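You operate a simulated robot arm through the tools that you are given. There is no shell and no other tool. Be economical: measure what you need, move in short steps, check, and stop when the job is done.

Carry out the task below with a simulated two-armed robot. There is one attempt and no reset: what you move stays moved.

TASK
Tighten the pump head's four nuts crosswise, then crank it one full turn.
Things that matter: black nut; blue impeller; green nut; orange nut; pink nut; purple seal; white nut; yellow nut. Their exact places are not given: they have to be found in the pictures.

The check looks at the end state, three seconds after you hand in, the way a careful person would. Anything else that was tipped, shoved, dropped, spilled or broken makes it a failure.

THE ROBOT
Two 6-joint arms with fingered hands on one trunk, on a base that drives. Base frame: it is fixed to the floor where the robot stands at the start and does not move with it; the origin is under the middle of the robot, x ahead of it, y to its left, z up. Readings come in m, degrees, newtons and seconds.
The left shoulder is at the start at [0.094, 0.155, 1.24], the right one opposite. With the tool pointing down near the work surface each hand reaches from about 0.2 to 0.5 m from the robot's upright axis, wherever it stands, measured 20 degrees to its own side. Places, roughly: black nut [0.5, -0.1, 1]; blue impeller (10x10x3 cm) [0.5, 0.2, 0.5]; green nut [0.6, -0.4, 0.9]; orange nut [0.6, -0.3, 0.9]; pink nut [0.6, 0, 1]; purple seal (4x4x3 cm) [0.7, 0.1, 0.9]; white nut [0.6, -0.1, 1]; yellow nut [0.5, 0, 1]. Payload 4 kg a hand.
The tool frame of a hand sits at the grasp point between the pads (the TCP): z along the fingers, y along the line on which they close. The tips reach 0.026 m beyond it. The gripper opens to 0.132 m. The gripper's body begins 0.073 m behind the TCP. The gripper is a hand of 3 fingers: y runs from the thumb to the fingers, the wrist lies at [0, 0, -0.224] in the tool frame.
Orientation is told as [roll, pitch, yaw] about the base's x, y, z axes, in that order, counted from this pose: with the fingers straight down and closing along the base's y, the tool's x points along the base's -x, its y along +y and its z along -z.

THE INTERFACE
- The arms move only by the tool drive_tool. It takes "left_rows", "right_rows" or both (then of equal length, played together; a hand with none holds still); each is a list of rows, each a list of 6 numbers: the turn, a rotation vector about the base's x, y, z in degrees, then the shift along the base's x, y, z in m. In form: [[wx, wy, wz, dx, dy, dz], ...]. A call has 1 to 10 rows; each row is the pose to reach, as a shift and turn from the pose commanded when the call began. A row lasts 0.2 s, in which the tool goes at most 0.05 m and 8.6 degrees; a call with a longer step from one row to the next is refused whole. A pose out of reach is approached as far as the arm can. The call stops where the force on the tool passes 40 N (or 10 N more than at its start, if that is more) or the arm is blocked; 0.2 s more then pass. In this call time passes only in rows, and 0.2 s behind the last. The reply holds the time, the measured pose of the TCP, the force on the tool along the base axes, the opening and the grip force, in the units named above and with some noise, with the torque about the TCP (base axes, N m) and any sound that the robot's microphone picked up.
- Cameras (640 x 400 px; columns grow to the right, rows downward): "scene" is now at [0.1605, 0.0011, 1.5523]; the picture's right is [0.04, -1.00, -0.00], its down [-0.72, -0.03, -0.70] and it looks along [0.70, 0.03, -0.72] (base axes); focal length 230 px, centre (320, 200). "left" rides on the left gripper at [-0.061, 0.003, -0.092] in its tool frame; the picture's right is [-0.05, -1.00, 0.00], its down [0.83, -0.04, -0.55] and it looks along [0.55, -0.03, 0.83] (tool axes); focal length 230 px, centre (320, 200). "right" rides on the right gripper at [0.062, 0.003, -0.092] in its tool frame; the picture's right is [-0.05, 1.00, 0.00], its down [-0.83, -0.04, -0.56] and it looks along [-0.55, -0.03, 0.83] (tool axes); focal length 230 px, centre (320, 200).
- capture(camera): a new picture of that camera. It takes no simulated time.
- slide_trunk(by): slides the trunk up (or, below 0, down) by that many m; the arms and the scene camera ride with it, the base frame stays. It gives what a move gives, with no picture.
- drive_base(legs): drives the robot by 1 to 6 legs, each [ahead, turn to the left] in m and degrees, along the robot's own axes; the way and the turn of a leg run together, so that a leg with both is an arc; at most 1.5 m and 180 degrees a leg. The arms and the cameras ride along, it lands a little off, and it stops where it bumps. It gives what a move gives.
- curl_fingers(finger1, finger2, thumb_bend, hand): sets how far each is bent, from 0 (flat) to 1 (curled in); at 0.3 the hand is open as for a grip, at 0.7 the pads meet at the TCP. One left out holds its place. A second passes; each finger stops where it meets its share of the squeeze, and holds until it gets a number again. It is the only way to open and close the hand. It gives what a move gives, with no picture; readings hold the bend of each and the force on the fingers (four entries, about 0 where the hand has none), thumb and palm.
- aim_head(pan, tilt): turns the head with the scene camera to pan (to the left, within 86 degrees either way) and tilt (down, from -29 to 69), counted from straight ahead of the robot. It gives what a move gives.
- probe_pixels(camera, pixels): there is no depth. For up to 12 entries [column, row, z] of the newest picture of that camera ("zoom" is the newest enlarged one), the place [x, y] in the base frame at which the ray of that pixel passes the height z, good to about 0.002 m, but the place of the scene camera against the robot may be out by one fixed shift of up to 0.012 m in any direction. It takes no simulated time.
- enlarge(camera, box): a new picture of the part [left, top, right, bottom] of that camera's present view, enlarged. It takes no simulated time.
- sign_off(): hands the job in; it is judged then, once.

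Go step by step. Measure first, check grasps and placings, and put right what went wrong. The budget is 80 turns and 62 pictures, counting those below and the enlarged ones. Unless the task says otherwise, let go and move clear before handing in, and close with one line.

The tools are called after "Emit:" by a JSON object that holds its "name" and its "arguments". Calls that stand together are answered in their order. drive_tool: Moves the arms, as the interface text tells. Its arguments: {"type":"object","properties":{"left_rows":{"type":"array","items":{"type":"array","items":{"type":"number"}}},"right_rows":{"type":"array","items":{"type":"array","items":{"type":"number"}}}},"required":[]} The other tools are called the same way: slide_trunk (by) slides the trunk up or down; curl_fingers (finger1, finger2, thumb_bend, hand) moves the fingers one by one; drive_base (legs) drives the base; aim_head (pan, tilt) turns the head that bears the scene camera; capture (camera) takes a picture; probe_pixels (camera, pixels) gives the place at which the rays of pixels pass given heights; enlarge (camera, box) takes an enlarged picture of a part of a camera's view; sign_off () hands the job in.

At the start:

```text
clock: 0.0
left_ee_pos: [0.6131, 0.1394, 1.3224]
left_orientation: [0.0, -0.2, 0.1]
left_ft_force: [-0.6, -0.5, 0.2]
left_ft_torque: [0.01, 0.02, 0.03]
left_grip_width: 0.1321
left_grip_force: 0.1
left_shape: jaw
left_bend: [0.3, 0.3, 0.3]
left_finger forces: [0.1, 0.1, 0.0, 0.0, 0.1, 0.0]
right_ee_pos: [0.4857, -0.2038, 1.2672]
right_orientation: [0.0, 0.6, 0.0]
right_ft_force: [0.4, 0.3, -0.1]
right_ft_torque: [-0.02, -0.02, 0.0]
right_grip_width: 0.1319
right_grip_force: 0.1
right_shape: jaw
right_bend: [0.3, 0.3, 0.3]
right_finger forces: [0.1, 0.1, 0.0, 0.0, 0.0, 0.0]
trunk travel left (down, up): [-0.775, 0.065]
robot x, y, heading: [0.0007, -0.0021, 0.0]
head pan, tilt: [2.1, 44.6]
```

scene: 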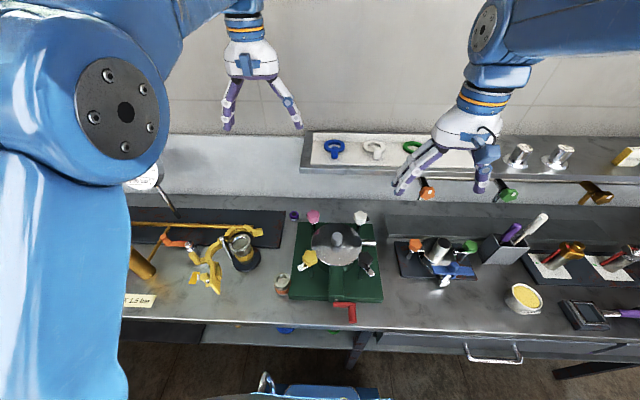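
right: 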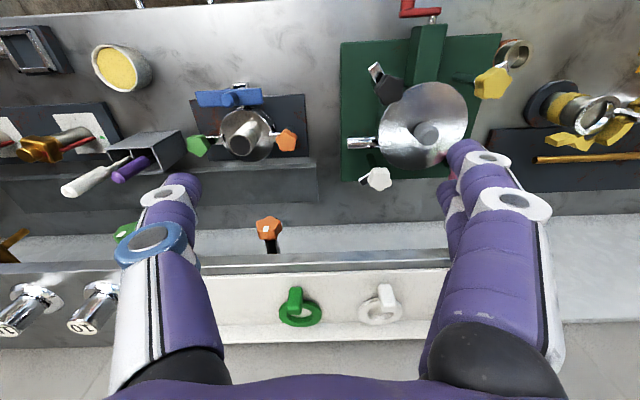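
left: 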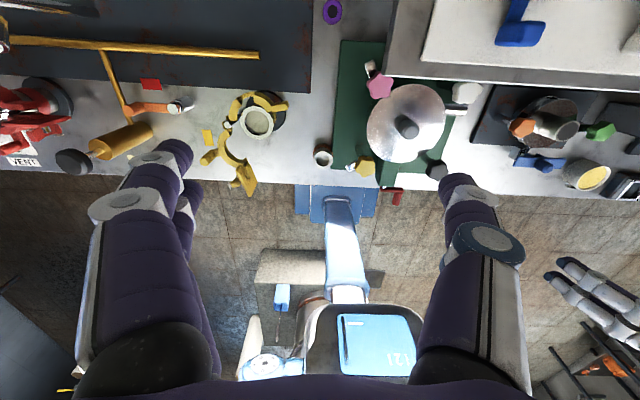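

The scene shows the pump on a green plate around (335,260) with pink, white, yellow and black nuts and a red crank. I'll enlarge it to see the mechanism.

Emit:
{"name": "enlarge", "arguments": {"camera": "scene", "box": [260, 190, 420, 330]}}

Emit:
{"name": "enlarge", "arguments": {"camera": "right", "box": [320, 0, 540, 220]}}

Emit:
{"name": "enlarge", "arguments": {"camera": "left", "box": [300, 0, 520, 210]}}

```text
2.86 times, centred on (340, 260) of scene
```

zoom: 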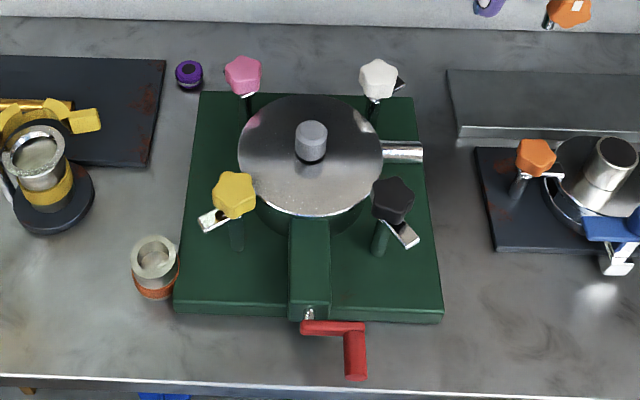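

```text
1.82 times, centred on (430, 110) of right
```

zoom: 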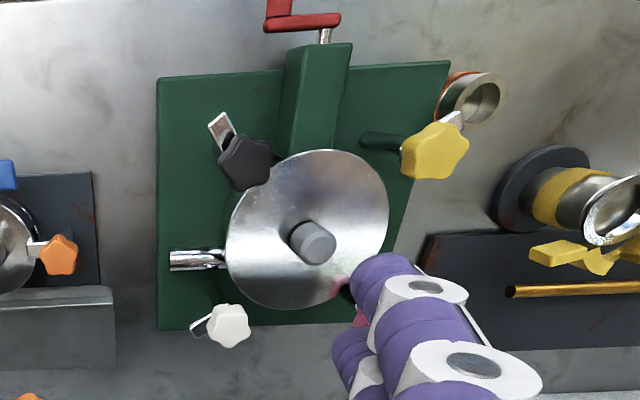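

```text
1.90 times, centred on (410, 105) of left
```

zoom: 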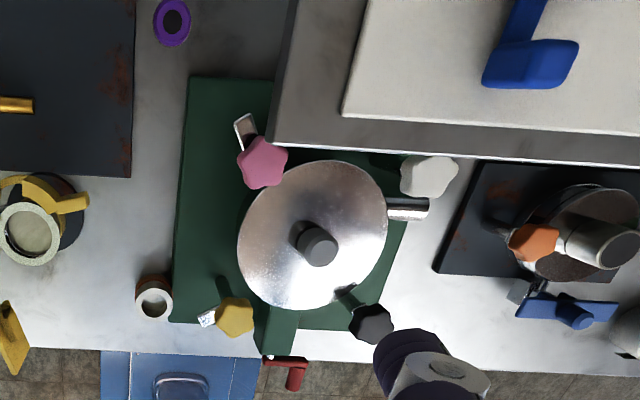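

The pump lid sits between four star knobs on posts, each with a small metal washer plate that currently points away from the lid. I'll triangulate the nuts from the three views.

Emit:
{"name": "probe_pixels", "arguments": {"camera": "scene", "pixels": [[309.6, 258, 0.9], [309.6, 258, 1.0], [366, 259, 0.9], [366, 259, 1.0], [313, 216, 0.9], [313, 216, 1.0], [360, 217, 0.9], [360, 217, 1.0], [337, 240, 0.9], [337, 240, 1.0], [345, 304, 0.85], [345, 304, 0.95]]}}

Emit:
{"name": "probe_pixels", "arguments": {"camera": "left", "pixels": [[365.3, 166.6, 0.9], [365.3, 166.6, 1.0], [436.8, 169.7, 0.9], [436.8, 169.7, 1.0], [379.5, 85, 0.9], [379.5, 85, 1.0], [467.9, 92.9, 0.9], [467.9, 92.9, 1.0], [408, 128, 0.9], [408, 128, 1.0]]}}

Emit:
{"name": "probe_pixels", "arguments": {"camera": "right", "pixels": [[492.6, 82.5, 0.9], [492.6, 82.5, 1.0], [388.8, 89.7, 0.9], [388.8, 89.7, 1.0], [380, 179, 0.9], [380, 179, 1.0], [426, 132, 0.9], [426, 132, 1.0]]}}

```text
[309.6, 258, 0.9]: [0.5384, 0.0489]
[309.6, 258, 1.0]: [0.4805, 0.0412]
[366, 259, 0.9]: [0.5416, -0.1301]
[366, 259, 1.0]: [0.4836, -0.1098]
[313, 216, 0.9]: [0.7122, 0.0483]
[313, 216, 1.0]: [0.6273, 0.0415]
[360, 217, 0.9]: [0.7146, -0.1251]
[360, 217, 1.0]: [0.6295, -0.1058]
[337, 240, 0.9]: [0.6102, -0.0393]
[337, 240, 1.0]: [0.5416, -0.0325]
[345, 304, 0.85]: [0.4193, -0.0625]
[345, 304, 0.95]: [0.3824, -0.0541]
```

```text
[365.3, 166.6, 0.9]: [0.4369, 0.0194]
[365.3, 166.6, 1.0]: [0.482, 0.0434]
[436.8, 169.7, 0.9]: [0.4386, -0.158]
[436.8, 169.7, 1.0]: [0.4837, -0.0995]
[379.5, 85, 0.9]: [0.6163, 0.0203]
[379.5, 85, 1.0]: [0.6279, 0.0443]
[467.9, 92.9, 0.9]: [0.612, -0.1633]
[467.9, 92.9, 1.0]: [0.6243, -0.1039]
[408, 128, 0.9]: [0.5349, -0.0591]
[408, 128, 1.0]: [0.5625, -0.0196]
```

```text
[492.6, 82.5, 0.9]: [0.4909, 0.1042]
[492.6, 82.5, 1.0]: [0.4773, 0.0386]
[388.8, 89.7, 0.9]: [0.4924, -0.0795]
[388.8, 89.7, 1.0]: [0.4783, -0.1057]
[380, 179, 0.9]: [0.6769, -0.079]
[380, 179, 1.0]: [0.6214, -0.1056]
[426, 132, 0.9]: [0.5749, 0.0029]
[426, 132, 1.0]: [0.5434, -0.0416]
```

All nuts sit at about z=1.0: yellow (0.480,0.041), black (0.481,-0.105), pink (0.627,0.042), white (0.624,-0.105). I'll bring the right hand near for a close-up of the plates and knobs.

Emit:
{"name": "drive_tool", "arguments": {"right_rows": [[0, 0, 0, -0.018, 0.029, -0.023], [0, 0, 0, -0.036, 0.058, -0.046], [0, 0, 0, -0.054, 0.087, -0.069], [0, 0, 0, -0.07, 0.116, -0.092], [0, 0, 0, -0.086, 0.144, -0.117]]}}

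Emit:
{"name": "capture", "arguments": {"camera": "right"}}

Emit:
{"name": "capture", "arguments": {"camera": "scene"}}

```text
clock: 0.4
left_ee_pos: [0.5616, 0.1411, 1.3483]
left_orientation: [0.0, -2.4, 0.3]
left_ft_force: [1.3, 0.7, 0.3]
left_ft_torque: [-0.02, -0.06, -0.02]
left_grip_width: 0.1323
left_grip_force: 0.1
left_shape: jaw
left_bend: [0.3, 0.3, 0.3]
left_finger forces: [0.0, 0.0, 0.1, 0.1, 0.0, 0.0]
right_ee_pos: [0.442, -0.1891, 1.2186]
right_orientation: [-0.1, 6.2, -0.2]
right_ft_force: [0.0, 0.3, 0.7]
right_ft_torque: [-0.02, 0.0, -0.01]
right_grip_width: 0.1322
right_grip_force: 0.0
right_shape: jaw
right_bend: [0.3, 0.3, 0.3]
right_finger forces: [0.0, 0.0, 0.0, 0.1, 0.1, 0.0]
right hand out of reach, approached as far as the arm can: row 1
trunk travel left (down, up): [-0.775, 0.065]
robot x, y, heading: [-0.0026, -0.0032, 0.1]
head pan, tilt: [2.1, 44.6]
stopped in row 1 (left hand): the arm was blocked; the commanded pose is now the measured one
```

```text
55 pictures are left
```

right: 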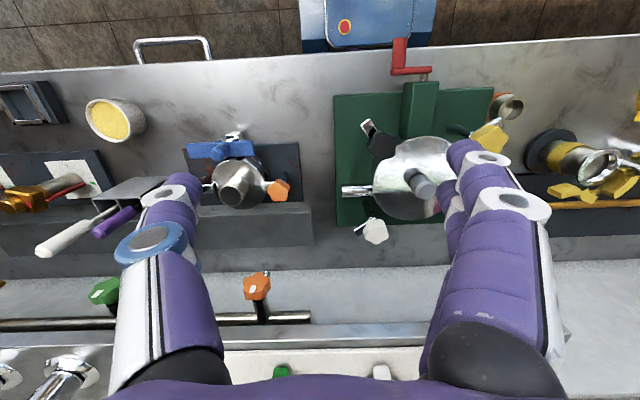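

```text
54 pictures are left
```

scene: 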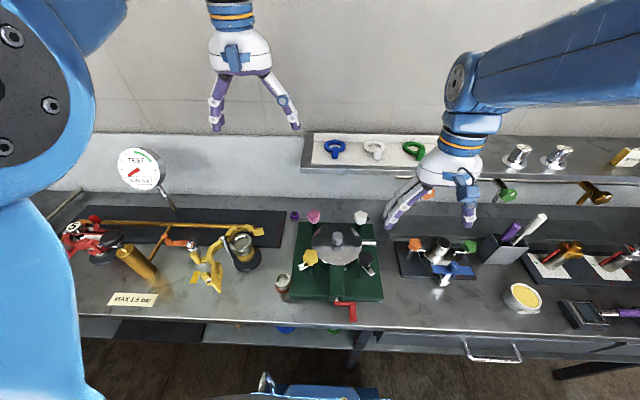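

The call stopped early: the right hand's first row was out of reach and the left arm shifted. I'll try a small right move straight down with the tilt corrected.

Emit:
{"name": "drive_tool", "arguments": {"right_rows": [[0, -2, 0, 0, 0.0, -0.03], [0, -4, 0, 0, 0.01, -0.06], [0, -6, 0, 0, 0.02, -0.09]]}}

```text
clock: 1.2
left_ee_pos: [0.5674, 0.141, 1.3461]
left_orientation: [0.1, -2.2, 0.2]
left_ft_force: [-0.6, 0.7, -0.7]
left_ft_torque: [-0.02, -0.01, 0.04]
left_grip_width: 0.132
left_grip_force: 0.1
left_shape: jaw
left_bend: [0.3, 0.3, 0.3]
left_finger forces: [0.0, 0.0, 0.1, 0.0, 0.0, 0.0]
right_ee_pos: [0.4458, -0.1708, 1.1428]
right_orientation: [-0.1, -2.6, -0.2]
right_ft_force: [0.5, -0.4, 0.4]
right_ft_torque: [-0.01, 0.05, 0.0]
right_grip_width: 0.1322
right_grip_force: 0.1
right_shape: jaw
right_bend: [0.3, 0.3, 0.3]
right_finger forces: [0.0, 0.0, 0.0, 0.0, 0.1, 0.0]
right hand out of reach, approached as far as the arm can: row 1, 2
trunk travel left (down, up): [-0.775, 0.065]
robot x, y, heading: [-0.0025, 0.0018, -0.1]
head pan, tilt: [2.1, 44.6]
```

Lower is reachable. I'll shift the right hand left to view the pump.

Emit:
{"name": "drive_tool", "arguments": {"right_rows": [[0, 1, 0, -0.005, 0.035, 0], [0, 2, 0, -0.015, 0.07, 0], [0, 2.6, 0, -0.03, 0.11, 0]]}}

Emit:
{"name": "capture", "arguments": {"camera": "right"}}

```text
clock: 2.0
left_ee_pos: [0.568, 0.1381, 1.3437]
left_orientation: [0.0, -2.2, 0.2]
left_ft_force: [0.0, 0.1, 0.0]
left_ft_torque: [0.0, 0.02, 0.02]
left_grip_width: 0.1319
left_grip_force: 0.2
left_shape: jaw
left_bend: [0.3, 0.3, 0.3]
left_finger forces: [0.0, 0.0, 0.0, 0.0, 0.1, 0.1]
right_ee_pos: [0.4511, -0.1284, 1.1656]
right_orientation: [5.1, 0.6, -1.0]
right_ft_force: [-0.1, -0.2, -0.1]
right_ft_torque: [0.01, -0.03, -0.02]
right_grip_width: 0.1318
right_grip_force: 0.1
right_shape: jaw
right_bend: [0.3, 0.3, 0.3]
right_finger forces: [0.1, 0.0, 0.0, 0.1, 0.0, 0.1]
right hand out of reach, approached as far as the arm can: row 1, 2, 3
trunk travel left (down, up): [-0.775, 0.065]
robot x, y, heading: [-0.0008, 0.0008, -0.1]
head pan, tilt: [2.1, 44.6]
```

```text
53 pictures are left
```

right: 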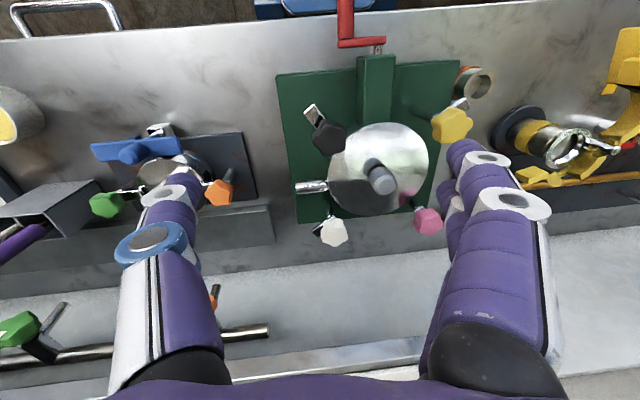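

The right camera now sees all four nuts: black (328,137), yellow (452,125), white (333,232), pink (428,222). I'll enlarge.

Emit:
{"name": "enlarge", "arguments": {"camera": "right", "box": [270, 40, 500, 260]}}

Emit:
{"name": "enlarge", "arguments": {"camera": "scene", "box": [285, 195, 390, 325]}}

```text
1.82 times, centred on (385, 150) of right
```

zoom: 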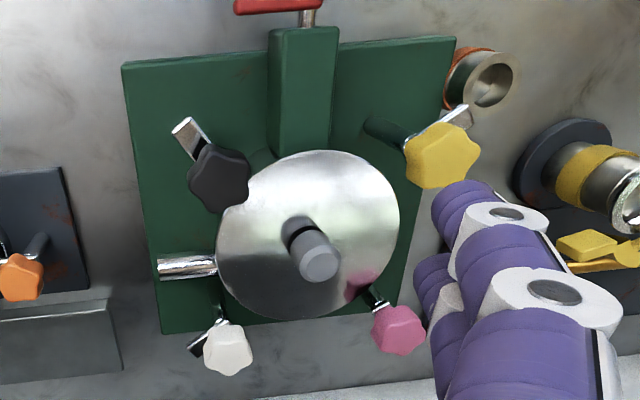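

```text
3.08 times, centred on (338, 260) of scene
```

zoom: 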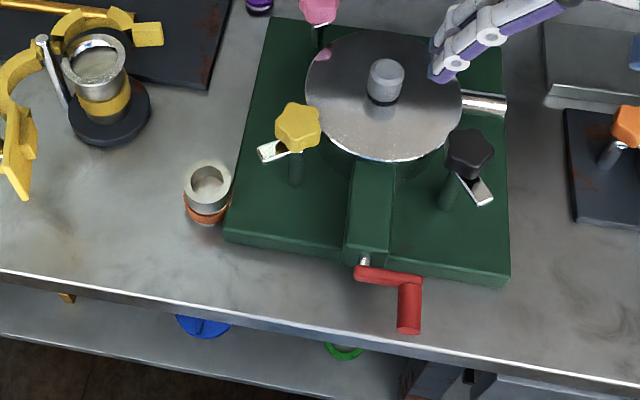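

The metal dogs on all four nuts point outward. I'll bring the left hand above the yellow nut and pull the right hand clear.

Emit:
{"name": "drive_tool", "arguments": {"left_rows": [[0, 0.5, 0, -0.01, -0.01, -0.045], [0, 1, 0, -0.022, -0.022, -0.085], [0, 1.5, 0, -0.034, -0.036, -0.125], [0, 2, 0, -0.048, -0.052, -0.16], [0, 2.2, 0, -0.062, -0.068, -0.195], [0, 2.2, 0, -0.076, -0.084, -0.225], [0, 2.2, 0, -0.088, -0.096, -0.25]], "right_rows": [[-1, 0, 0, 0, -0.03, -0.01], [-2, 0, 0, 0, -0.06, -0.02], [-4, 0, 1, 0, -0.09, -0.02], [-5, 0, 1, 0, -0.12, -0.02], [-5, 0, 1, 0, -0.14, -0.02], [-5, 0, 1, 0, -0.14, -0.02], [-5, 0, 1, 0, -0.14, -0.02]]}}

Emit:
{"name": "capture", "arguments": {"camera": "left"}}

```text
clock: 3.6
left_ee_pos: [0.5238, 0.1076, 1.122]
left_orientation: [-4.6, -1.0, 2.4]
left_ft_force: [-0.2, -0.1, 0.4]
left_ft_torque: [0.02, 0.03, -0.01]
left_grip_width: 0.1319
left_grip_force: 0.1
left_shape: jaw
left_bend: [0.3, 0.3, 0.3]
left_finger forces: [0.1, 0.1, 0.0, 0.0, 0.0, 0.0]
left hand out of reach, approached as far as the arm can: row 5, 6, 7
right_ee_pos: [0.455, -0.2722, 1.1543]
right_orientation: [-4.9, -2.0, 1.1]
right_ft_force: [0.6, -1.0, 0.4]
right_ft_torque: [0.05, -0.03, -0.04]
right_grip_width: 0.1323
right_grip_force: 0.0
right_shape: jaw
right_bend: [0.3, 0.3, 0.3]
right_finger forces: [0.0, 0.0, 0.0, 0.1, 0.0, 0.0]
trunk travel left (down, up): [-0.775, 0.065]
robot x, y, heading: [-0.0013, 0.0001, -0.1]
head pan, tilt: [2.1, 44.6]
```

```text
50 pictures are left
```

left: 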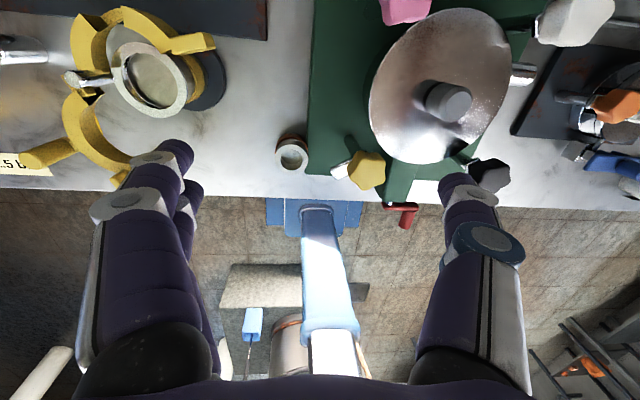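

The left hand hit its inner reach limit near (0.524,0.108). I'll raise the trunk to gain close reach and retry.

Emit:
{"name": "slide_trunk", "arguments": {"by": 0.06}}

Emit:
{"name": "drive_tool", "arguments": {"left_rows": [[1, 0, 0, 0, 0, -0.045], [3, 0.5, -1, -0.01, -0.015, -0.08], [4.6, 1, -2.4, -0.025, -0.035, -0.1], [4.6, 1, -2.4, -0.043, -0.065, -0.12]]}}

```text
clock: 4.6
left_ee_pos: [0.5219, 0.1079, 1.1783]
left_orientation: [-4.6, -0.2, 2.5]
left_ft_force: [-0.3, -0.5, -0.2]
left_ft_torque: [0.02, -0.01, 0.0]
left_grip_width: 0.1318
left_grip_force: 0.1
left_shape: jaw
left_bend: [0.3, 0.3, 0.3]
left_finger forces: [0.1, 0.0, 0.1, 0.1, 0.0, 0.1]
right_ee_pos: [0.4549, -0.2713, 1.2134]
right_orientation: [-5.0, -2.0, 1.0]
right_ft_force: [0.1, 0.0, -0.4]
right_ft_torque: [-0.01, 0.02, -0.02]
right_grip_width: 0.1321
right_grip_force: 0.1
right_shape: jaw
right_bend: [0.3, 0.3, 0.3]
right_finger forces: [0.1, 0.1, 0.0, 0.0, 0.0, 0.0]
trunk travel left (down, up): [-0.835, 0.005]
robot x, y, heading: [-0.0, 0.0026, 0.2]
head pan, tilt: [2.1, 44.6]
```

```text
clock: 5.6
left_ee_pos: [0.5356, 0.1276, 1.0493]
left_orientation: [-0.2, 0.8, 2.2]
left_ft_force: [-0.2, 0.1, 0.8]
left_ft_torque: [-0.03, 0.01, 0.0]
left_grip_width: 0.132
left_grip_force: 0.0
left_shape: jaw
left_bend: [0.3, 0.3, 0.3]
left_finger forces: [0.0, 0.0, 0.0, 0.1, 0.0, 0.0]
left hand out of reach, approached as far as the arm can: row 1, 2, 3, 4
right_ee_pos: [0.4547, -0.2713, 1.2136]
right_orientation: [-4.9, -2.0, 1.1]
right_ft_force: [0.0, 1.0, -0.2]
right_ft_torque: [0.01, 0.0, -0.03]
right_grip_width: 0.1318
right_grip_force: 0.1
right_shape: jaw
right_bend: [0.3, 0.3, 0.3]
right_finger forces: [0.0, 0.1, 0.0, 0.0, 0.0, 0.0]
trunk travel left (down, up): [-0.835, 0.005]
robot x, y, heading: [0.0001, 0.0024, 0.4]
head pan, tilt: [2.1, 44.6]
```

The left hand was pushed outward to (0.536,0.128). I'll look at the scene to see the arm shape and clearance.

Emit:
{"name": "capture", "arguments": {"camera": "scene"}}

```text
49 pictures are left
```

scene: 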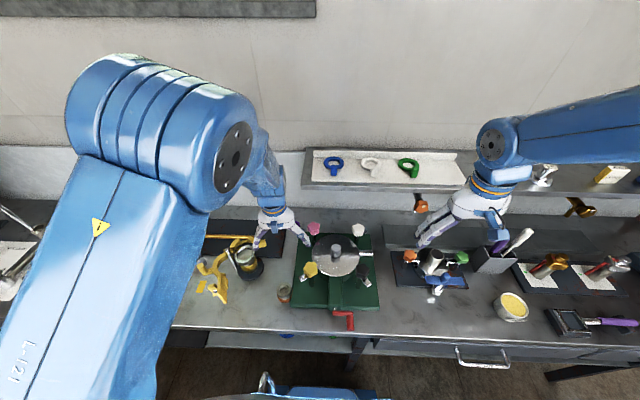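

The left arm's elbow is strongly folded, so I'll raise the hand a bit and back the base 0.1 m to gain room.

Emit:
{"name": "drive_tool", "arguments": {"left_rows": [[0, 0, 0, 0, 0.01, 0.04], [0, 0, 0, 0.0, 0.02, 0.07]]}}

Emit:
{"name": "drive_base", "arguments": {"legs": [[-0.1, 0]]}}

Emit:
{"name": "drive_tool", "arguments": {"left_rows": [[0, 0, 0, 0.01, -0.03, -0.01], [0, 0, -1, 0.02, -0.06, -0.02], [0, 0, -2, 0.03, -0.08, -0.03]]}}

```text
clock: 6.2
left_ee_pos: [0.524, 0.1408, 1.1135]
left_orientation: [2.0, 1.1, -0.3]
left_ft_force: [-0.9, -0.4, -0.7]
left_ft_torque: [-0.03, 0.01, -0.01]
left_grip_width: 0.1318
left_grip_force: 0.2
left_shape: jaw
left_bend: [0.3, 0.3, 0.3]
left_finger forces: [0.0, 0.0, 0.0, 0.0, 0.0, 0.1]
right_ee_pos: [0.4525, -0.271, 1.2143]
right_orientation: [-5.0, -2.0, 1.1]
right_ft_force: [0.4, -0.3, -0.2]
right_ft_torque: [0.07, -0.02, -0.01]
right_grip_width: 0.1318
right_grip_force: 0.1
right_shape: jaw
right_bend: [0.3, 0.3, 0.3]
right_finger forces: [0.0, 0.0, 0.0, 0.0, 0.0, 0.1]
trunk travel left (down, up): [-0.835, 0.005]
robot x, y, heading: [-0.0013, 0.0015, 0.1]
head pan, tilt: [2.1, 44.6]
```

```text
clock: 7.3
left_ee_pos: [0.4155, 0.1358, 1.1158]
left_orientation: [4.5, 0.6, -2.1]
left_ft_force: [-0.5, -0.2, 0.1]
left_ft_torque: [-0.01, 0.03, 0.0]
left_grip_width: 0.1319
left_grip_force: 0.2
left_shape: jaw
left_bend: [0.3, 0.3, 0.3]
left_finger forces: [0.0, 0.2, 0.0, 0.1, 0.1, 0.0]
right_ee_pos: [0.3453, -0.274, 1.2143]
right_orientation: [-5.1, -2.4, 0.9]
right_ft_force: [0.5, -0.7, 0.0]
right_ft_torque: [-0.01, 0.03, -0.03]
right_grip_width: 0.1317
right_grip_force: 0.0
right_shape: jaw
right_bend: [0.3, 0.3, 0.3]
right_finger forces: [0.1, 0.1, 0.0, 0.0, 0.0, 0.0]
trunk travel left (down, up): [-0.835, 0.005]
robot x, y, heading: [-0.104, 0.0027, -0.5]
head pan, tilt: [2.1, 44.6]
```

```text
clock: 8.3
left_ee_pos: [0.4738, 0.0948, 1.0806]
left_orientation: [0.5, 2.2, 0.7]
left_ft_force: [-0.6, 0.2, 0.4]
left_ft_torque: [-0.02, -0.05, -0.02]
left_grip_width: 0.1321
left_grip_force: 0.0
left_shape: jaw
left_bend: [0.3, 0.3, 0.3]
left_finger forces: [0.0, 0.0, 0.0, 0.0, 0.0, 0.1]
left hand out of reach, approached as far as the arm can: row 2, 3
right_ee_pos: [0.354, -0.2725, 1.2121]
right_orientation: [-4.9, -2.0, 1.0]
right_ft_force: [-0.6, 0.9, 0.1]
right_ft_torque: [0.01, -0.07, 0.0]
right_grip_width: 0.1323
right_grip_force: 0.0
right_shape: jaw
right_bend: [0.3, 0.3, 0.3]
right_finger forces: [0.0, 0.0, 0.1, 0.0, 0.1, 0.0]
trunk travel left (down, up): [-0.835, 0.005]
robot x, y, heading: [-0.1008, -0.0001, -0.2]
head pan, tilt: [2.1, 44.6]
stopped in row 3 (left hand): the arm was blocked; the commanded pose is now the measured one
```

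Stops happen when the hand crosses toward the robot's middle, so I need the pump on the left-hand side: I'll shift the robot about 0.25 m to the right. First I'll check the floor on that side and lift the left hand.

Emit:
{"name": "drive_tool", "arguments": {"left_rows": [[0, 0, 0, -0.01, 0.03, 0.02], [0, 0, 0, -0.02, 0.05, 0.05], [0, 0, 0, -0.02, 0.06, 0.08]]}}

Emit:
{"name": "aim_head", "arguments": {"pan": -80, "tilt": 40}}

Emit:
{"name": "capture", "arguments": {"camera": "scene"}}

Emit:
{"name": "capture", "arguments": {"camera": "left"}}

```text
clock: 9.1
left_ee_pos: [0.4594, 0.1508, 1.1692]
left_orientation: [1.7, 0.7, -0.6]
left_ft_force: [0.9, 0.5, -0.4]
left_ft_torque: [-0.02, 0.03, 0.03]
left_grip_width: 0.1319
left_grip_force: 0.2
left_shape: jaw
left_bend: [0.3, 0.3, 0.3]
left_finger forces: [0.1, 0.1, 0.0, 0.1, 0.0, 0.1]
right_ee_pos: [0.3553, -0.272, 1.2107]
right_orientation: [-5.0, -1.8, 1.2]
right_ft_force: [0.8, -0.6, -0.6]
right_ft_torque: [0.01, 0.05, -0.01]
right_grip_width: 0.132
right_grip_force: 0.1
right_shape: jaw
right_bend: [0.3, 0.3, 0.3]
right_finger forces: [0.0, 0.0, 0.0, 0.0, 0.0, 0.0]
trunk travel left (down, up): [-0.835, 0.005]
robot x, y, heading: [-0.1034, -0.0009, 0.1]
head pan, tilt: [2.1, 44.6]
```

```text
clock: 10.7
left_ee_pos: [0.4536, 0.1491, 1.1694]
left_orientation: [1.6, 0.4, -0.4]
left_ft_force: [-0.5, -0.4, 0.0]
left_ft_torque: [-0.04, -0.02, -0.01]
left_grip_width: 0.1319
left_grip_force: 0.0
left_shape: jaw
left_bend: [0.3, 0.3, 0.3]
left_finger forces: [0.1, 0.0, 0.0, 0.0, 0.0, 0.1]
right_ee_pos: [0.3512, -0.2717, 1.2129]
right_orientation: [-5.0, -2.1, 1.1]
right_ft_force: [0.2, 0.8, 0.4]
right_ft_torque: [0.01, 0.01, -0.02]
right_grip_width: 0.1317
right_grip_force: 0.0
right_shape: jaw
right_bend: [0.3, 0.3, 0.3]
right_finger forces: [0.0, 0.0, 0.0, 0.0, 0.1, 0.0]
trunk travel left (down, up): [-0.835, 0.005]
robot x, y, heading: [-0.1048, 0.0011, -0.2]
head pan, tilt: [-80.0, 40.0]
```

```text
48 pictures are left
```

scene: 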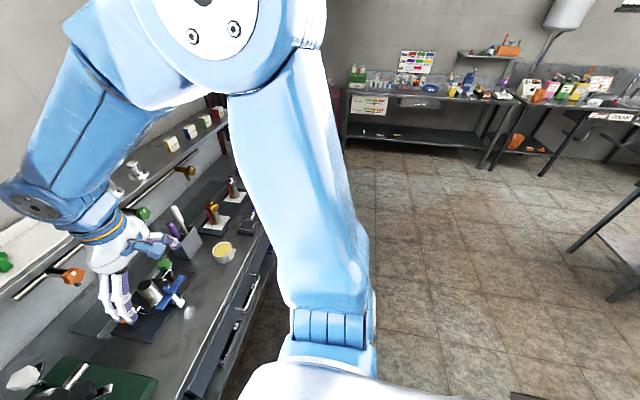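

```text
47 pictures are left
```

left: 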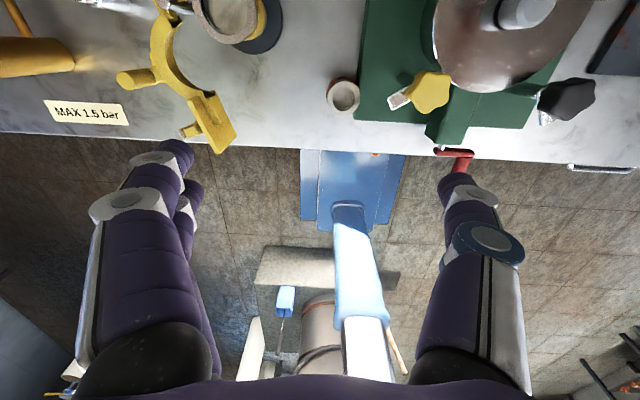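

Right side floor is clear; behind the robot there is something (beige at (300,265), a drum at (325,330)). I'll probe how far back that is.

Emit:
{"name": "probe_pixels", "arguments": {"camera": "left", "pixels": [[270, 248, 0], [270, 248, 0.3], [390, 275, 0], [340, 320, 0], [310, 160, 0], [310, 160, 0.5], [350, 225, 0.3], [600, 370, 0]]}}

```text
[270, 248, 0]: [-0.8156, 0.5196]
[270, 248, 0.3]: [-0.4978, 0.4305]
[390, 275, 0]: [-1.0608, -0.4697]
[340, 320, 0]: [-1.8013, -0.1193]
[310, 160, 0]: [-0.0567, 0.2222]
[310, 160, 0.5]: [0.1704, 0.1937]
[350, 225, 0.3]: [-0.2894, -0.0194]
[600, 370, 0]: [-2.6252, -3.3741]
```

The beige thing lies flat about 0.8 m back, so there is room. I'll do the sideways shift with the hands clear of the table.

Emit:
{"name": "drive_base", "arguments": {"legs": [[-0.3, 0], [0, 70], [-0.266, 0], [0, -70], [0.44, 0]]}}

Emit:
{"name": "aim_head", "arguments": {"pan": 18, "tilt": 45}}

Emit:
{"name": "capture", "arguments": {"camera": "scene"}}

```text
clock: 14.6
left_ee_pos: [-0.0843, 0.4432, 1.1893]
left_orientation: [2.0, -1.6, 38.6]
left_ft_force: [0.8, -1.2, -0.4]
left_ft_torque: [0.02, 0.04, -0.03]
left_grip_width: 0.1319
left_grip_force: 0.0
left_shape: jaw
left_bend: [0.3, 0.3, 0.3]
left_finger forces: [0.0, 0.1, 0.0, 0.0, 0.0, 0.0]
right_ee_pos: [0.0891, 0.0397, 1.1837]
right_orientation: [-4.1, 3.1, 39.9]
right_ft_force: [0.8, -0.5, -0.2]
right_ft_torque: [0.03, 0.01, 0.0]
right_grip_width: 0.132
right_grip_force: 0.1
right_shape: jaw
right_bend: [0.3, 0.3, 0.3]
right_finger forces: [0.0, 0.1, 0.0, 0.0, 0.1, 0.1]
trunk travel left (down, up): [-0.835, 0.005]
robot x, y, heading: [-0.3912, 0.002, 36.2]
head pan, tilt: [-80.0, 40.0]
stopped in leg 2: the robot was blocked; the commanded pose is now the measured one
```

```text
clock: 16.3
left_ee_pos: [-0.0881, 0.4452, 1.189]
left_orientation: [1.7, -1.8, 38.6]
left_ft_force: [-0.1, 0.1, 0.3]
left_ft_torque: [0.01, 0.01, 0.01]
left_grip_width: 0.1319
left_grip_force: 0.1
left_shape: jaw
left_bend: [0.3, 0.3, 0.3]
left_finger forces: [0.1, 0.0, 0.1, 0.1, 0.0, 0.0]
right_ee_pos: [0.0849, 0.043, 1.1852]
right_orientation: [-4.3, 2.9, 39.9]
right_ft_force: [-0.5, -0.4, -0.3]
right_ft_torque: [0.05, 0.0, -0.02]
right_grip_width: 0.1318
right_grip_force: 0.1
right_shape: jaw
right_bend: [0.3, 0.3, 0.3]
right_finger forces: [0.0, 0.0, 0.0, 0.0, 0.0, 0.0]
trunk travel left (down, up): [-0.835, 0.005]
robot x, y, heading: [-0.3906, 0.0011, 35.9]
head pan, tilt: [18.0, 45.0]
```

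```text
46 pictures are left
```

scene: 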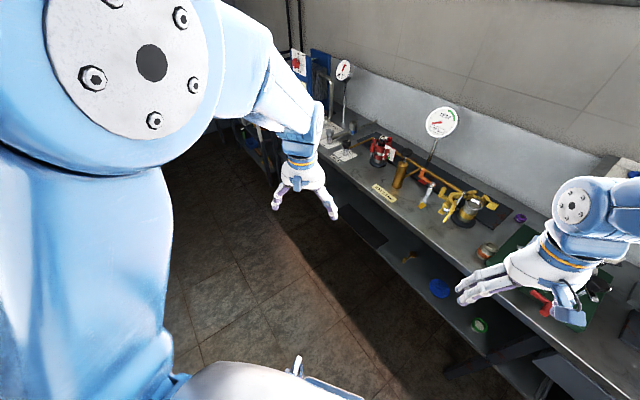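

The turn was blocked at 36°. I'll look around behind-left and behind-right to find what it bumped.

Emit:
{"name": "aim_head", "arguments": {"pan": 86, "tilt": 50}}

Emit:
{"name": "capture", "arguments": {"camera": "scene"}}

Emit:
{"name": "capture", "arguments": {"camera": "left"}}

```text
clock: 17.7
left_ee_pos: [-0.0893, 0.4467, 1.1895]
left_orientation: [1.8, -1.7, 38.5]
left_ft_force: [-0.8, 0.3, -0.2]
left_ft_torque: [-0.04, 0.01, 0.01]
left_grip_width: 0.1318
left_grip_force: 0.0
left_shape: jaw
left_bend: [0.3, 0.3, 0.3]
left_finger forces: [0.1, 0.0, 0.0, 0.0, 0.0, 0.0]
right_ee_pos: [0.0854, 0.0429, 1.186]
right_orientation: [-4.5, 2.9, 40.0]
right_ft_force: [-0.5, 0.7, 0.1]
right_ft_torque: [-0.01, 0.01, 0.0]
right_grip_width: 0.1322
right_grip_force: 0.0
right_shape: jaw
right_bend: [0.3, 0.3, 0.3]
right_finger forces: [0.0, 0.0, 0.0, 0.0, 0.1, 0.0]
trunk travel left (down, up): [-0.835, 0.005]
robot x, y, heading: [-0.3905, -0.0013, 36.1]
head pan, tilt: [85.9, 50.0]
```

```text
45 pictures are left
```

scene: 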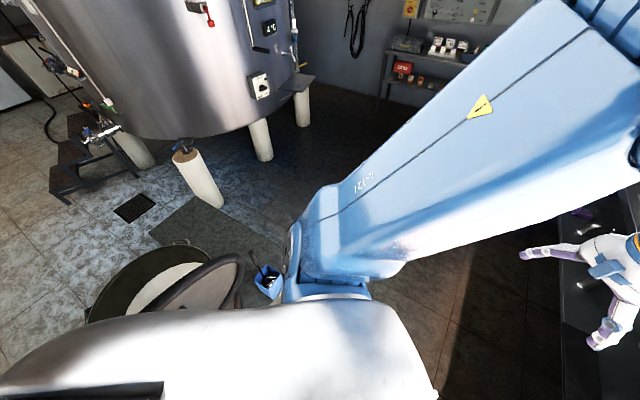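

```text
44 pictures are left
```

left: 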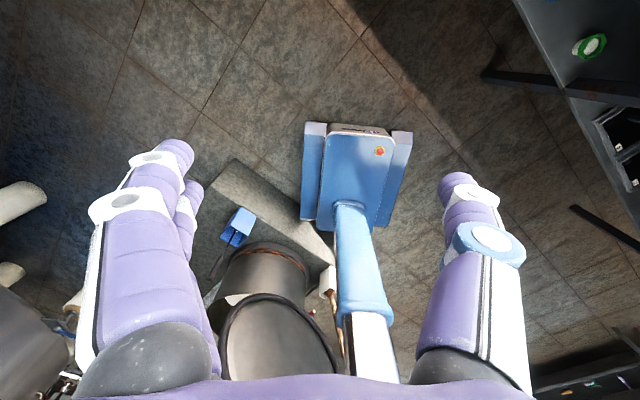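

A drum stands close behind the robot. The right way out is forward: I'll drive ahead along the present heading (ends up shifted left) and turn straight, so the right hand can serve the pump.

Emit:
{"name": "drive_base", "arguments": {"legs": [[0.316, 0], [0, -36]]}}

Emit:
{"name": "aim_head", "arguments": {"pan": -15, "tilt": 48}}

Emit:
{"name": "capture", "arguments": {"camera": "scene"}}

```text
clock: 21.5
left_ee_pos: [0.3699, 0.365, 1.1889]
left_orientation: [1.8, -1.7, 2.3]
left_ft_force: [-0.6, 0.0, 0.4]
left_ft_torque: [0.02, -0.01, 0.01]
left_grip_width: 0.132
left_grip_force: 0.0
left_shape: jaw
left_bend: [0.3, 0.3, 0.3]
left_finger forces: [0.0, 0.0, 0.0, 0.0, 0.0, 0.0]
right_ee_pos: [0.2851, -0.0621, 1.1955]
right_orientation: [-4.5, 1.4, 3.6]
right_ft_force: [0.0, -0.6, -0.5]
right_ft_torque: [0.0, -0.01, 0.03]
right_grip_width: 0.132
right_grip_force: 0.0
right_shape: jaw
right_bend: [0.3, 0.3, 0.3]
right_finger forces: [0.1, 0.0, 0.0, 0.0, 0.0, 0.0]
trunk travel left (down, up): [-0.835, 0.005]
robot x, y, heading: [-0.138, 0.1893, 0.0]
head pan, tilt: [85.9, 50.0]
```

```text
clock: 23.3
left_ee_pos: [0.3503, 0.3666, 1.1984]
left_orientation: [1.7, -2.7, 2.3]
left_ft_force: [-0.6, 0.8, 0.5]
left_ft_torque: [0.0, 0.0, 0.04]
left_grip_width: 0.1321
left_grip_force: 0.1
left_shape: jaw
left_bend: [0.3, 0.3, 0.3]
left_finger forces: [0.0, 0.1, 0.0, 0.0, 0.0, 0.0]
right_ee_pos: [0.2539, -0.0617, 1.1774]
right_orientation: [-4.3, 5.1, 3.7]
right_ft_force: [-0.9, 0.5, 0.1]
right_ft_torque: [0.01, -0.05, -0.02]
right_grip_width: 0.1319
right_grip_force: 0.1
right_shape: jaw
right_bend: [0.3, 0.3, 0.3]
right_finger forces: [0.1, 0.1, 0.0, 0.1, 0.0, 0.0]
trunk travel left (down, up): [-0.835, 0.005]
robot x, y, heading: [-0.1418, 0.1887, 0.1]
head pan, tilt: [-15.0, 48.0]
```

```text
43 pictures are left
```

scene: 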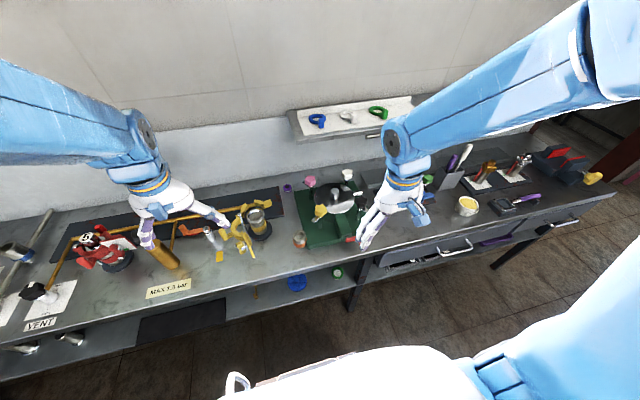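

I'll drive ahead 0.09 m and then bring the right hand above the yellow nut.

Emit:
{"name": "drive_base", "arguments": {"legs": [[0.09, 0]]}}

Emit:
{"name": "drive_tool", "arguments": {"right_rows": [[1, -1, -1, 0.03, 0.02, 0], [3, -3, -2, 0.06, 0.05, -0.01], [4.3, -5, -3.6, 0.09, 0.08, -0.03]]}}

```text
clock: 24.4
left_ee_pos: [0.4198, 0.3672, 1.2054]
left_orientation: [1.8, -3.7, 2.5]
left_ft_force: [1.0, 0.0, -0.8]
left_ft_torque: [0.01, 0.05, -0.02]
left_grip_width: 0.1322
left_grip_force: 0.0
left_shape: jaw
left_bend: [0.3, 0.3, 0.3]
left_finger forces: [0.0, 0.0, 0.0, 0.0, 0.0, 0.0]
right_ee_pos: [0.3267, -0.0603, 1.1864]
right_orientation: [-4.3, 3.5, 3.7]
right_ft_force: [0.5, -0.4, 1.2]
right_ft_torque: [0.02, 0.0, 0.03]
right_grip_width: 0.132
right_grip_force: 0.1
right_shape: jaw
right_bend: [0.3, 0.3, 0.3]
right_finger forces: [0.1, 0.0, 0.0, 0.0, 0.0, 0.0]
trunk travel left (down, up): [-0.835, 0.005]
robot x, y, heading: [-0.0468, 0.1915, -0.0]
head pan, tilt: [-15.0, 48.0]
```

```text
clock: 25.2
left_ee_pos: [0.4292, 0.3691, 1.2019]
left_orientation: [1.8, -3.3, 2.7]
left_ft_force: [0.7, -0.6, 0.3]
left_ft_torque: [-0.02, -0.01, -0.01]
left_grip_width: 0.1321
left_grip_force: 0.1
left_shape: jaw
left_bend: [0.3, 0.3, 0.3]
left_finger forces: [0.0, 0.1, 0.1, 0.0, 0.0, 0.0]
right_ee_pos: [0.4259, 0.0189, 1.153]
right_orientation: [-0.4, -1.5, 0.2]
right_ft_force: [-0.2, -0.7, -0.5]
right_ft_torque: [0.0, 0.03, 0.0]
right_grip_width: 0.1319
right_grip_force: 0.2
right_shape: jaw
right_bend: [0.3, 0.3, 0.3]
right_finger forces: [0.0, 0.0, 0.0, 0.0, 0.0, 0.0]
trunk travel left (down, up): [-0.835, 0.005]
robot x, y, heading: [-0.0484, 0.1899, 0.1]
head pan, tilt: [-15.0, 48.0]
```

The right hand reaches here. I'll centre it over the yellow nut at z 1.09 and test the clockwise yaw range.

Emit:
{"name": "drive_tool", "arguments": {"right_rows": [[0, 1.5, 0, 0.027, 0.011, -0.03], [0, 1.5, -4, 0.054, 0.022, -0.06], [0, 1.5, -12, 0.054, 0.022, -0.06], [0, 1.5, -20, 0.054, 0.022, -0.06], [0, 1.5, -28, 0.054, 0.022, -0.06], [0, 1.5, -36, 0.054, 0.022, -0.06], [0, 1.5, -44, 0.054, 0.022, -0.06], [0, 1.5, -52, 0.054, 0.022, -0.06], [0, 1.5, -60, 0.054, 0.022, -0.06], [0, 1.5, -68, 0.054, 0.022, -0.06]]}}

Emit:
{"name": "capture", "arguments": {"camera": "right"}}

```text
clock: 27.4
left_ee_pos: [0.4203, 0.3684, 1.2055]
left_orientation: [1.8, -3.8, 2.6]
left_ft_force: [0.3, -0.6, 0.2]
left_ft_torque: [0.01, 0.0, 0.0]
left_grip_width: 0.1319
left_grip_force: 0.0
left_shape: jaw
left_bend: [0.3, 0.3, 0.3]
left_finger forces: [0.0, 0.1, 0.0, 0.0, 0.1, 0.0]
right_ee_pos: [0.4716, 0.0394, 1.0963]
right_orientation: [-1.0, -0.7, -68.1]
right_ft_force: [-0.1, 0.4, -0.5]
right_ft_torque: [0.02, -0.01, -0.03]
right_grip_width: 0.1322
right_grip_force: 0.1
right_shape: jaw
right_bend: [0.3, 0.3, 0.3]
right_finger forces: [0.0, 0.0, 0.0, 0.0, 0.0, 0.0]
trunk travel left (down, up): [-0.835, 0.005]
robot x, y, heading: [-0.0491, 0.1884, 0.1]
head pan, tilt: [-15.0, 48.0]
```

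```text
42 pictures are left
```

right: 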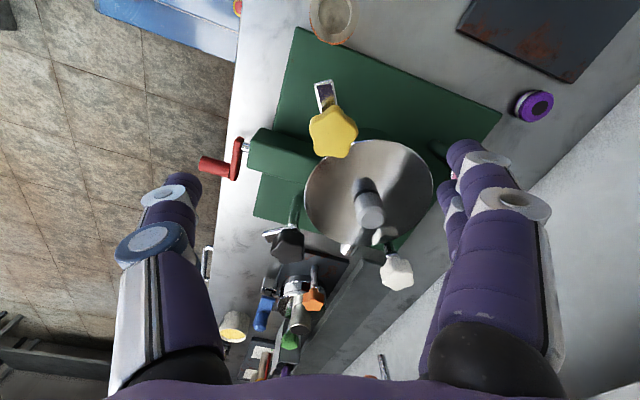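

Yaw -68° is reachable. I'll probe further negative yaw to learn the range.

Emit:
{"name": "drive_tool", "arguments": {"right_rows": [[0, 0, -8, 0, 0, 0], [0, 0, -16, 0, 0, 0], [0, 0, -24, 0, 0, 0], [0, 0, -32, 0, 0, 0], [0, 0, -40, 0, 0, 0], [0, 0, -48, 0, 0, 0], [0, 0, -56, 0, 0, 0], [0, 0, -64, 0, 0, 0], [0, 0, -72, 0, 0, 0], [0, 0, -80, 0, 0, 0]]}}

```text
clock: 29.6
left_ee_pos: [0.4205, 0.3688, 1.2044]
left_orientation: [1.8, -3.7, 2.6]
left_ft_force: [-0.1, -1.0, -0.2]
left_ft_torque: [0.01, 0.0, 0.03]
left_grip_width: 0.132
left_grip_force: 0.0
left_shape: jaw
left_bend: [0.3, 0.3, 0.3]
left_finger forces: [0.1, 0.1, 0.0, 0.1, 0.0, 0.1]
right_ee_pos: [0.4717, 0.0415, 1.095]
right_orientation: [-1.0, -0.5, -148.0]
right_ft_force: [-0.6, 0.0, -0.2]
right_ft_torque: [0.0, 0.03, -0.02]
right_grip_width: 0.1321
right_grip_force: 0.1
right_shape: jaw
right_bend: [0.3, 0.3, 0.3]
right_finger forces: [0.0, 0.1, 0.0, 0.0, 0.0, 0.0]
trunk travel left (down, up): [-0.835, 0.005]
robot x, y, heading: [-0.0497, 0.1897, 0.1]
head pan, tilt: [-15.0, 48.0]
```

Range to -148° works. I'll triangulate the yellow nut from both yaw views.

Emit:
{"name": "probe_pixels", "arguments": {"camera": "right", "pixels": [[334, 132, 0.98], [334, 132, 1.0], [334, 132, 1.02], [398, 272, 1.0], [288, 243, 1.0], [325, 95, 0.98], [371, 205, 0.99], [368, 192, 0.96], [232, 163, 0.9]]}}

Emit:
{"name": "capture", "arguments": {"camera": "right"}}

```text
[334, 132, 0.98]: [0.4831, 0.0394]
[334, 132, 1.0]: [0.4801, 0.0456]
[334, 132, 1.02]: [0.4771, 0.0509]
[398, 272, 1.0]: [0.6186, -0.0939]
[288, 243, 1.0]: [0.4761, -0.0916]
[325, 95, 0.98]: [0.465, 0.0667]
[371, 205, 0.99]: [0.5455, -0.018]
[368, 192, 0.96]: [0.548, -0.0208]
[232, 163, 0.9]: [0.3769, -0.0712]
```

```text
41 pictures are left
```

right: 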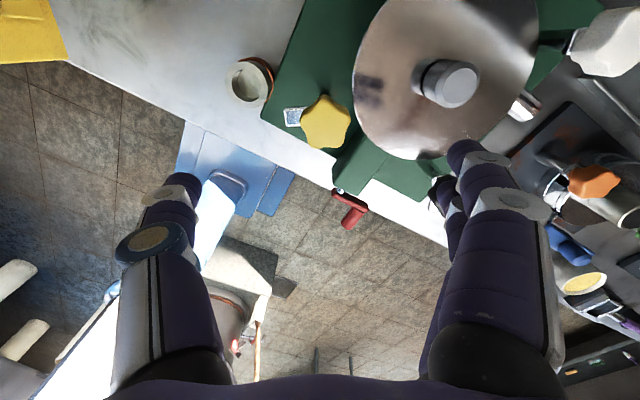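

Emit:
{"name": "probe_pixels", "arguments": {"camera": "right", "pixels": [[326, 122, 0.98], [326, 122, 1.0], [326, 122, 1.02], [305, 117, 1.0], [349, 122, 1.0], [295, 117, 0.98]]}}

Emit:
{"name": "enlarge", "arguments": {"camera": "right", "box": [260, 60, 420, 160]}}

```text
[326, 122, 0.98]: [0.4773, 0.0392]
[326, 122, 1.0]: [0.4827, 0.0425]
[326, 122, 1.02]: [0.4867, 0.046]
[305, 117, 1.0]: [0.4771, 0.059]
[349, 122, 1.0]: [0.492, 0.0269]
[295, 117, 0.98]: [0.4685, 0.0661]
```

```text
4.00 times, centred on (340, 110) of right
```

zoom: 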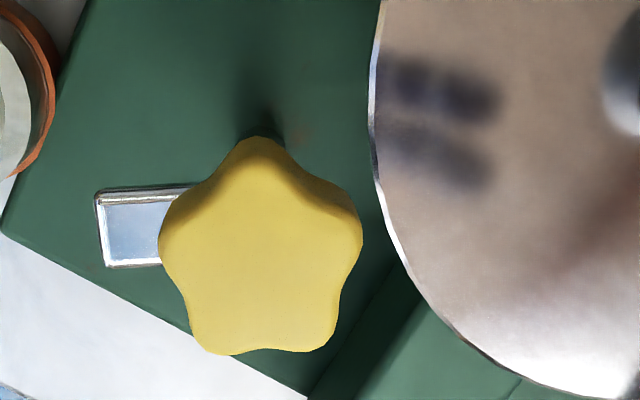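

The yellow nut is centred near (0.481,0.041), about 35 mm across, its dog pointing at azimuth ~120° — about 165° clockwise from the lid. I'll wind the wrist back to a positive yaw so one grasp can cover the whole turn.

Emit:
{"name": "drive_tool", "arguments": {"right_rows": [[0, 0, 8.5, 0, 0, 0], [0, 0, 17, 0, 0, 0], [0, 0, 25.5, 0, 0, 0], [0, 0, 34, 0, 0, 0], [0, 0, 42.5, 0, 0, 0], [0, 0, 51, 0, 0, 0], [0, 0, 59.5, 0, 0, 0], [0, 0, 68, 0, 0, 0], [0, 0, 76.5, 0, 0, 0], [0, 0, 85, 0, 0, 0]]}}

Emit:
{"name": "drive_tool", "arguments": {"right_rows": [[0, 0, 8.5, 0, 0, 0], [0, 0, 17, 0, 0, 0], [0, 0, 25.5, 0, 0, 0], [0, 0, 34, 0, 0, 0], [0, 0, 42.5, 0, 0, 0], [0, 0, 51, 0, 0, 0], [0, 0, 59.5, 0, 0, 0], [0, 0, 68, 0, 0, 0], [0, 0, 76.5, 0, 0, 0], [0, 0, 85, 0, 0, 0]]}}

Emit:
{"name": "drive_tool", "arguments": {"right_rows": [[0, 0, 8.5, 0, 0, 0], [0, 0, 17, 0, 0, 0], [0, 0, 25.5, 0, 0, 0], [0, 0, 34, 0, 0, 0], [0, 0, 42.5, 0, 0, 0], [0, 0, 51, 0, 0, 0], [0, 0, 59.5, 0, 0, 0], [0, 0, 68, 0, 0, 0], [0, 0, 76.5, 0, 0, 0], [0, 0, 85, 0, 0, 0]]}}

```text
clock: 31.8
left_ee_pos: [0.4209, 0.3694, 1.2047]
left_orientation: [1.8, -3.7, 2.7]
left_ft_force: [0.5, 0.1, 0.1]
left_ft_torque: [0.0, 0.03, 0.01]
left_grip_width: 0.132
left_grip_force: 0.2
left_shape: jaw
left_bend: [0.3, 0.3, 0.3]
left_finger forces: [0.1, 0.0, 0.0, 0.0, 0.0, 0.1]
right_ee_pos: [0.4726, 0.0391, 1.096]
right_orientation: [-1.0, -0.5, -62.7]
right_ft_force: [1.3, -0.5, -1.0]
right_ft_torque: [-0.02, -0.02, 0.0]
right_grip_width: 0.1318
right_grip_force: 0.1
right_shape: jaw
right_bend: [0.3, 0.3, 0.3]
right_finger forces: [0.1, 0.0, 0.0, 0.0, 0.0, 0.1]
trunk travel left (down, up): [-0.835, 0.005]
robot x, y, heading: [-0.0492, 0.1932, -0.1]
head pan, tilt: [-15.0, 48.0]
```

```text
clock: 34.0
left_ee_pos: [0.4207, 0.3685, 1.2047]
left_orientation: [1.8, -3.8, 2.6]
left_ft_force: [1.3, 0.4, 0.1]
left_ft_torque: [0.02, 0.01, -0.03]
left_grip_width: 0.1318
left_grip_force: 0.1
left_shape: jaw
left_bend: [0.3, 0.3, 0.3]
left_finger forces: [0.1, 0.0, 0.0, 0.0, 0.0, 0.0]
right_ee_pos: [0.473, 0.0401, 1.095]
right_orientation: [-1.2, -0.4, 22.2]
right_ft_force: [-0.7, 0.1, 0.4]
right_ft_torque: [-0.04, -0.02, -0.02]
right_grip_width: 0.1321
right_grip_force: 0.0
right_shape: jaw
right_bend: [0.3, 0.3, 0.3]
right_finger forces: [0.1, 0.0, 0.0, 0.0, 0.0, 0.0]
trunk travel left (down, up): [-0.835, 0.005]
robot x, y, heading: [-0.0492, 0.1934, 0.3]
head pan, tilt: [-15.0, 48.0]
```

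```text
clock: 36.2
left_ee_pos: [0.4214, 0.3707, 1.2046]
left_orientation: [1.7, -3.6, 2.6]
left_ft_force: [0.4, 0.2, -0.4]
left_ft_torque: [-0.02, 0.0, -0.04]
left_grip_width: 0.1321
left_grip_force: 0.0
left_shape: jaw
left_bend: [0.3, 0.3, 0.3]
left_finger forces: [0.0, 0.1, 0.0, 0.1, 0.0, 0.0]
right_ee_pos: [0.5632, 0.0842, 1.0496]
right_orientation: [-0.3, 7.4, 95.5]
right_ft_force: [-0.1, 0.7, 0.2]
right_ft_torque: [-0.03, 0.01, 0.02]
right_grip_width: 0.1319
right_grip_force: 0.0
right_shape: jaw
right_bend: [0.3, 0.3, 0.3]
right_finger forces: [0.0, 0.0, 0.0, 0.0, 0.1, 0.1]
right hand out of reach, approached as far as the arm can: row 7, 8, 9, 10
trunk travel left (down, up): [-0.835, 0.005]
robot x, y, heading: [-0.0464, 0.1904, 0.1]
head pan, tilt: [-15.0, 48.0]
```

Positive limit is about +70°. I'll return to yaw ≈ -55° (perpendicular to the dog) over the nut and correct the centring.

Emit:
{"name": "drive_tool", "arguments": {"right_rows": [[0, 0, -8.5, 0, 0, 0], [0, 0, -17, 0, 0, 0], [0, 0, -25.5, 0, 0, 0], [0, 0, -34, 0, 0, 0], [0, 0, -42.5, 0, 0, 0], [0, 0, -51, 0, 0, 0], [0, 0, -59.5, 0, 0, 0], [0, 0, -68, 0, 0, 0], [0, 0, -76.5, 0, 0, 0], [0, 0, -85, 0, 0, 0]]}}

Emit:
{"name": "drive_tool", "arguments": {"right_rows": [[0, 0, -8.5, 0, 0, 0], [0, 0, -17, 0, 0, 0], [0, 0, -25.5, 0, 0, 0], [0, 0, -34, 0, 0, 0], [0, 0, -42.5, 0, 0, 0], [0, 0, -51, 0, 0, 0], [0, 0, -59.5, 0, 0, 0], [0, 0, -68, 0, 0, 0], [0, 0, -77, 0.0, 0, 0]]}}

```text
clock: 37.4
left_ee_pos: [0.3935, 0.3715, 1.2002]
left_orientation: [1.9, -2.8, 2.8]
left_ft_force: [-0.5, 0.7, 1.0]
left_ft_torque: [0.0, -0.03, -0.04]
left_grip_width: 0.1319
left_grip_force: 0.0
left_shape: jaw
left_bend: [0.3, 0.3, 0.3]
left_finger forces: [0.0, 0.0, 0.1, 0.0, 0.0, 0.0]
right_ee_pos: [0.5414, 0.0844, 1.0626]
right_orientation: [-1.7, 6.8, 55.5]
right_ft_force: [-0.3, 0.0, -0.6]
right_ft_torque: [0.01, 0.0, 0.03]
right_grip_width: 0.1322
right_grip_force: 0.0
right_shape: jaw
right_bend: [0.3, 0.3, 0.3]
right_finger forces: [0.1, 0.0, 0.1, 0.0, 0.0, 0.1]
trunk travel left (down, up): [-0.835, 0.005]
robot x, y, heading: [-0.0474, 0.1907, 0.3]
head pan, tilt: [-15.0, 48.0]
stopped in row 5 (right hand): the arm was blocked; the commanded pose is now the measured one
```

```text
refused: row 9 steps farther than a row can; nothing moved
```

It stopped with the arm jammed at its joint limit. I'll move up and back to the nut axis while unwinding the yaw.

Emit:
{"name": "drive_tool", "arguments": {"right_rows": [[0, -1, -5, -0.01, -0.005, 0.015], [1, -3, -12, -0.02, -0.012, 0.025], [1, -5, -20, -0.035, -0.025, 0.03], [1, -6, -28, -0.05, -0.035, 0.03], [1, -6, -36, -0.057, -0.042, 0.03], [1, -6, -44, -0.057, -0.042, 0.03], [1, -6, -52, -0.057, -0.042, 0.03], [1, -6, -60, -0.057, -0.042, 0.03], [1, -6, -68, -0.057, -0.042, 0.03], [1, -6, -76, -0.057, -0.042, 0.03]]}}

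Emit:
{"name": "drive_tool", "arguments": {"right_rows": [[0, 0, -8, 0, 0, 0], [0, 0, -16, 0, 0, 0], [0, 0, -24, 0, 0, 0], [0, 0, -34, 0, 0, 0]]}}

```text
clock: 39.6
left_ee_pos: [0.3978, 0.3697, 1.2009]
left_orientation: [1.8, -2.9, 2.7]
left_ft_force: [-0.9, 0.5, -0.5]
left_ft_torque: [-0.03, -0.01, -0.02]
left_grip_width: 0.132
left_grip_force: 0.0
left_shape: jaw
left_bend: [0.3, 0.3, 0.3]
left_finger forces: [0.0, 0.1, 0.0, 0.0, 0.1, 0.0]
right_ee_pos: [0.4867, 0.0419, 1.0899]
right_orientation: [-2.4, 0.9, -20.7]
right_ft_force: [-0.3, 0.1, -0.3]
right_ft_torque: [-0.01, 0.0, -0.01]
right_grip_width: 0.1322
right_grip_force: 0.1
right_shape: jaw
right_bend: [0.3, 0.3, 0.3]
right_finger forces: [0.0, 0.0, 0.1, 0.1, 0.1, 0.0]
trunk travel left (down, up): [-0.835, 0.005]
robot x, y, heading: [-0.0519, 0.1881, 0.2]
head pan, tilt: [-15.0, 48.0]
```

```text
refused: row 4 steps farther than a row can; nothing moved
```

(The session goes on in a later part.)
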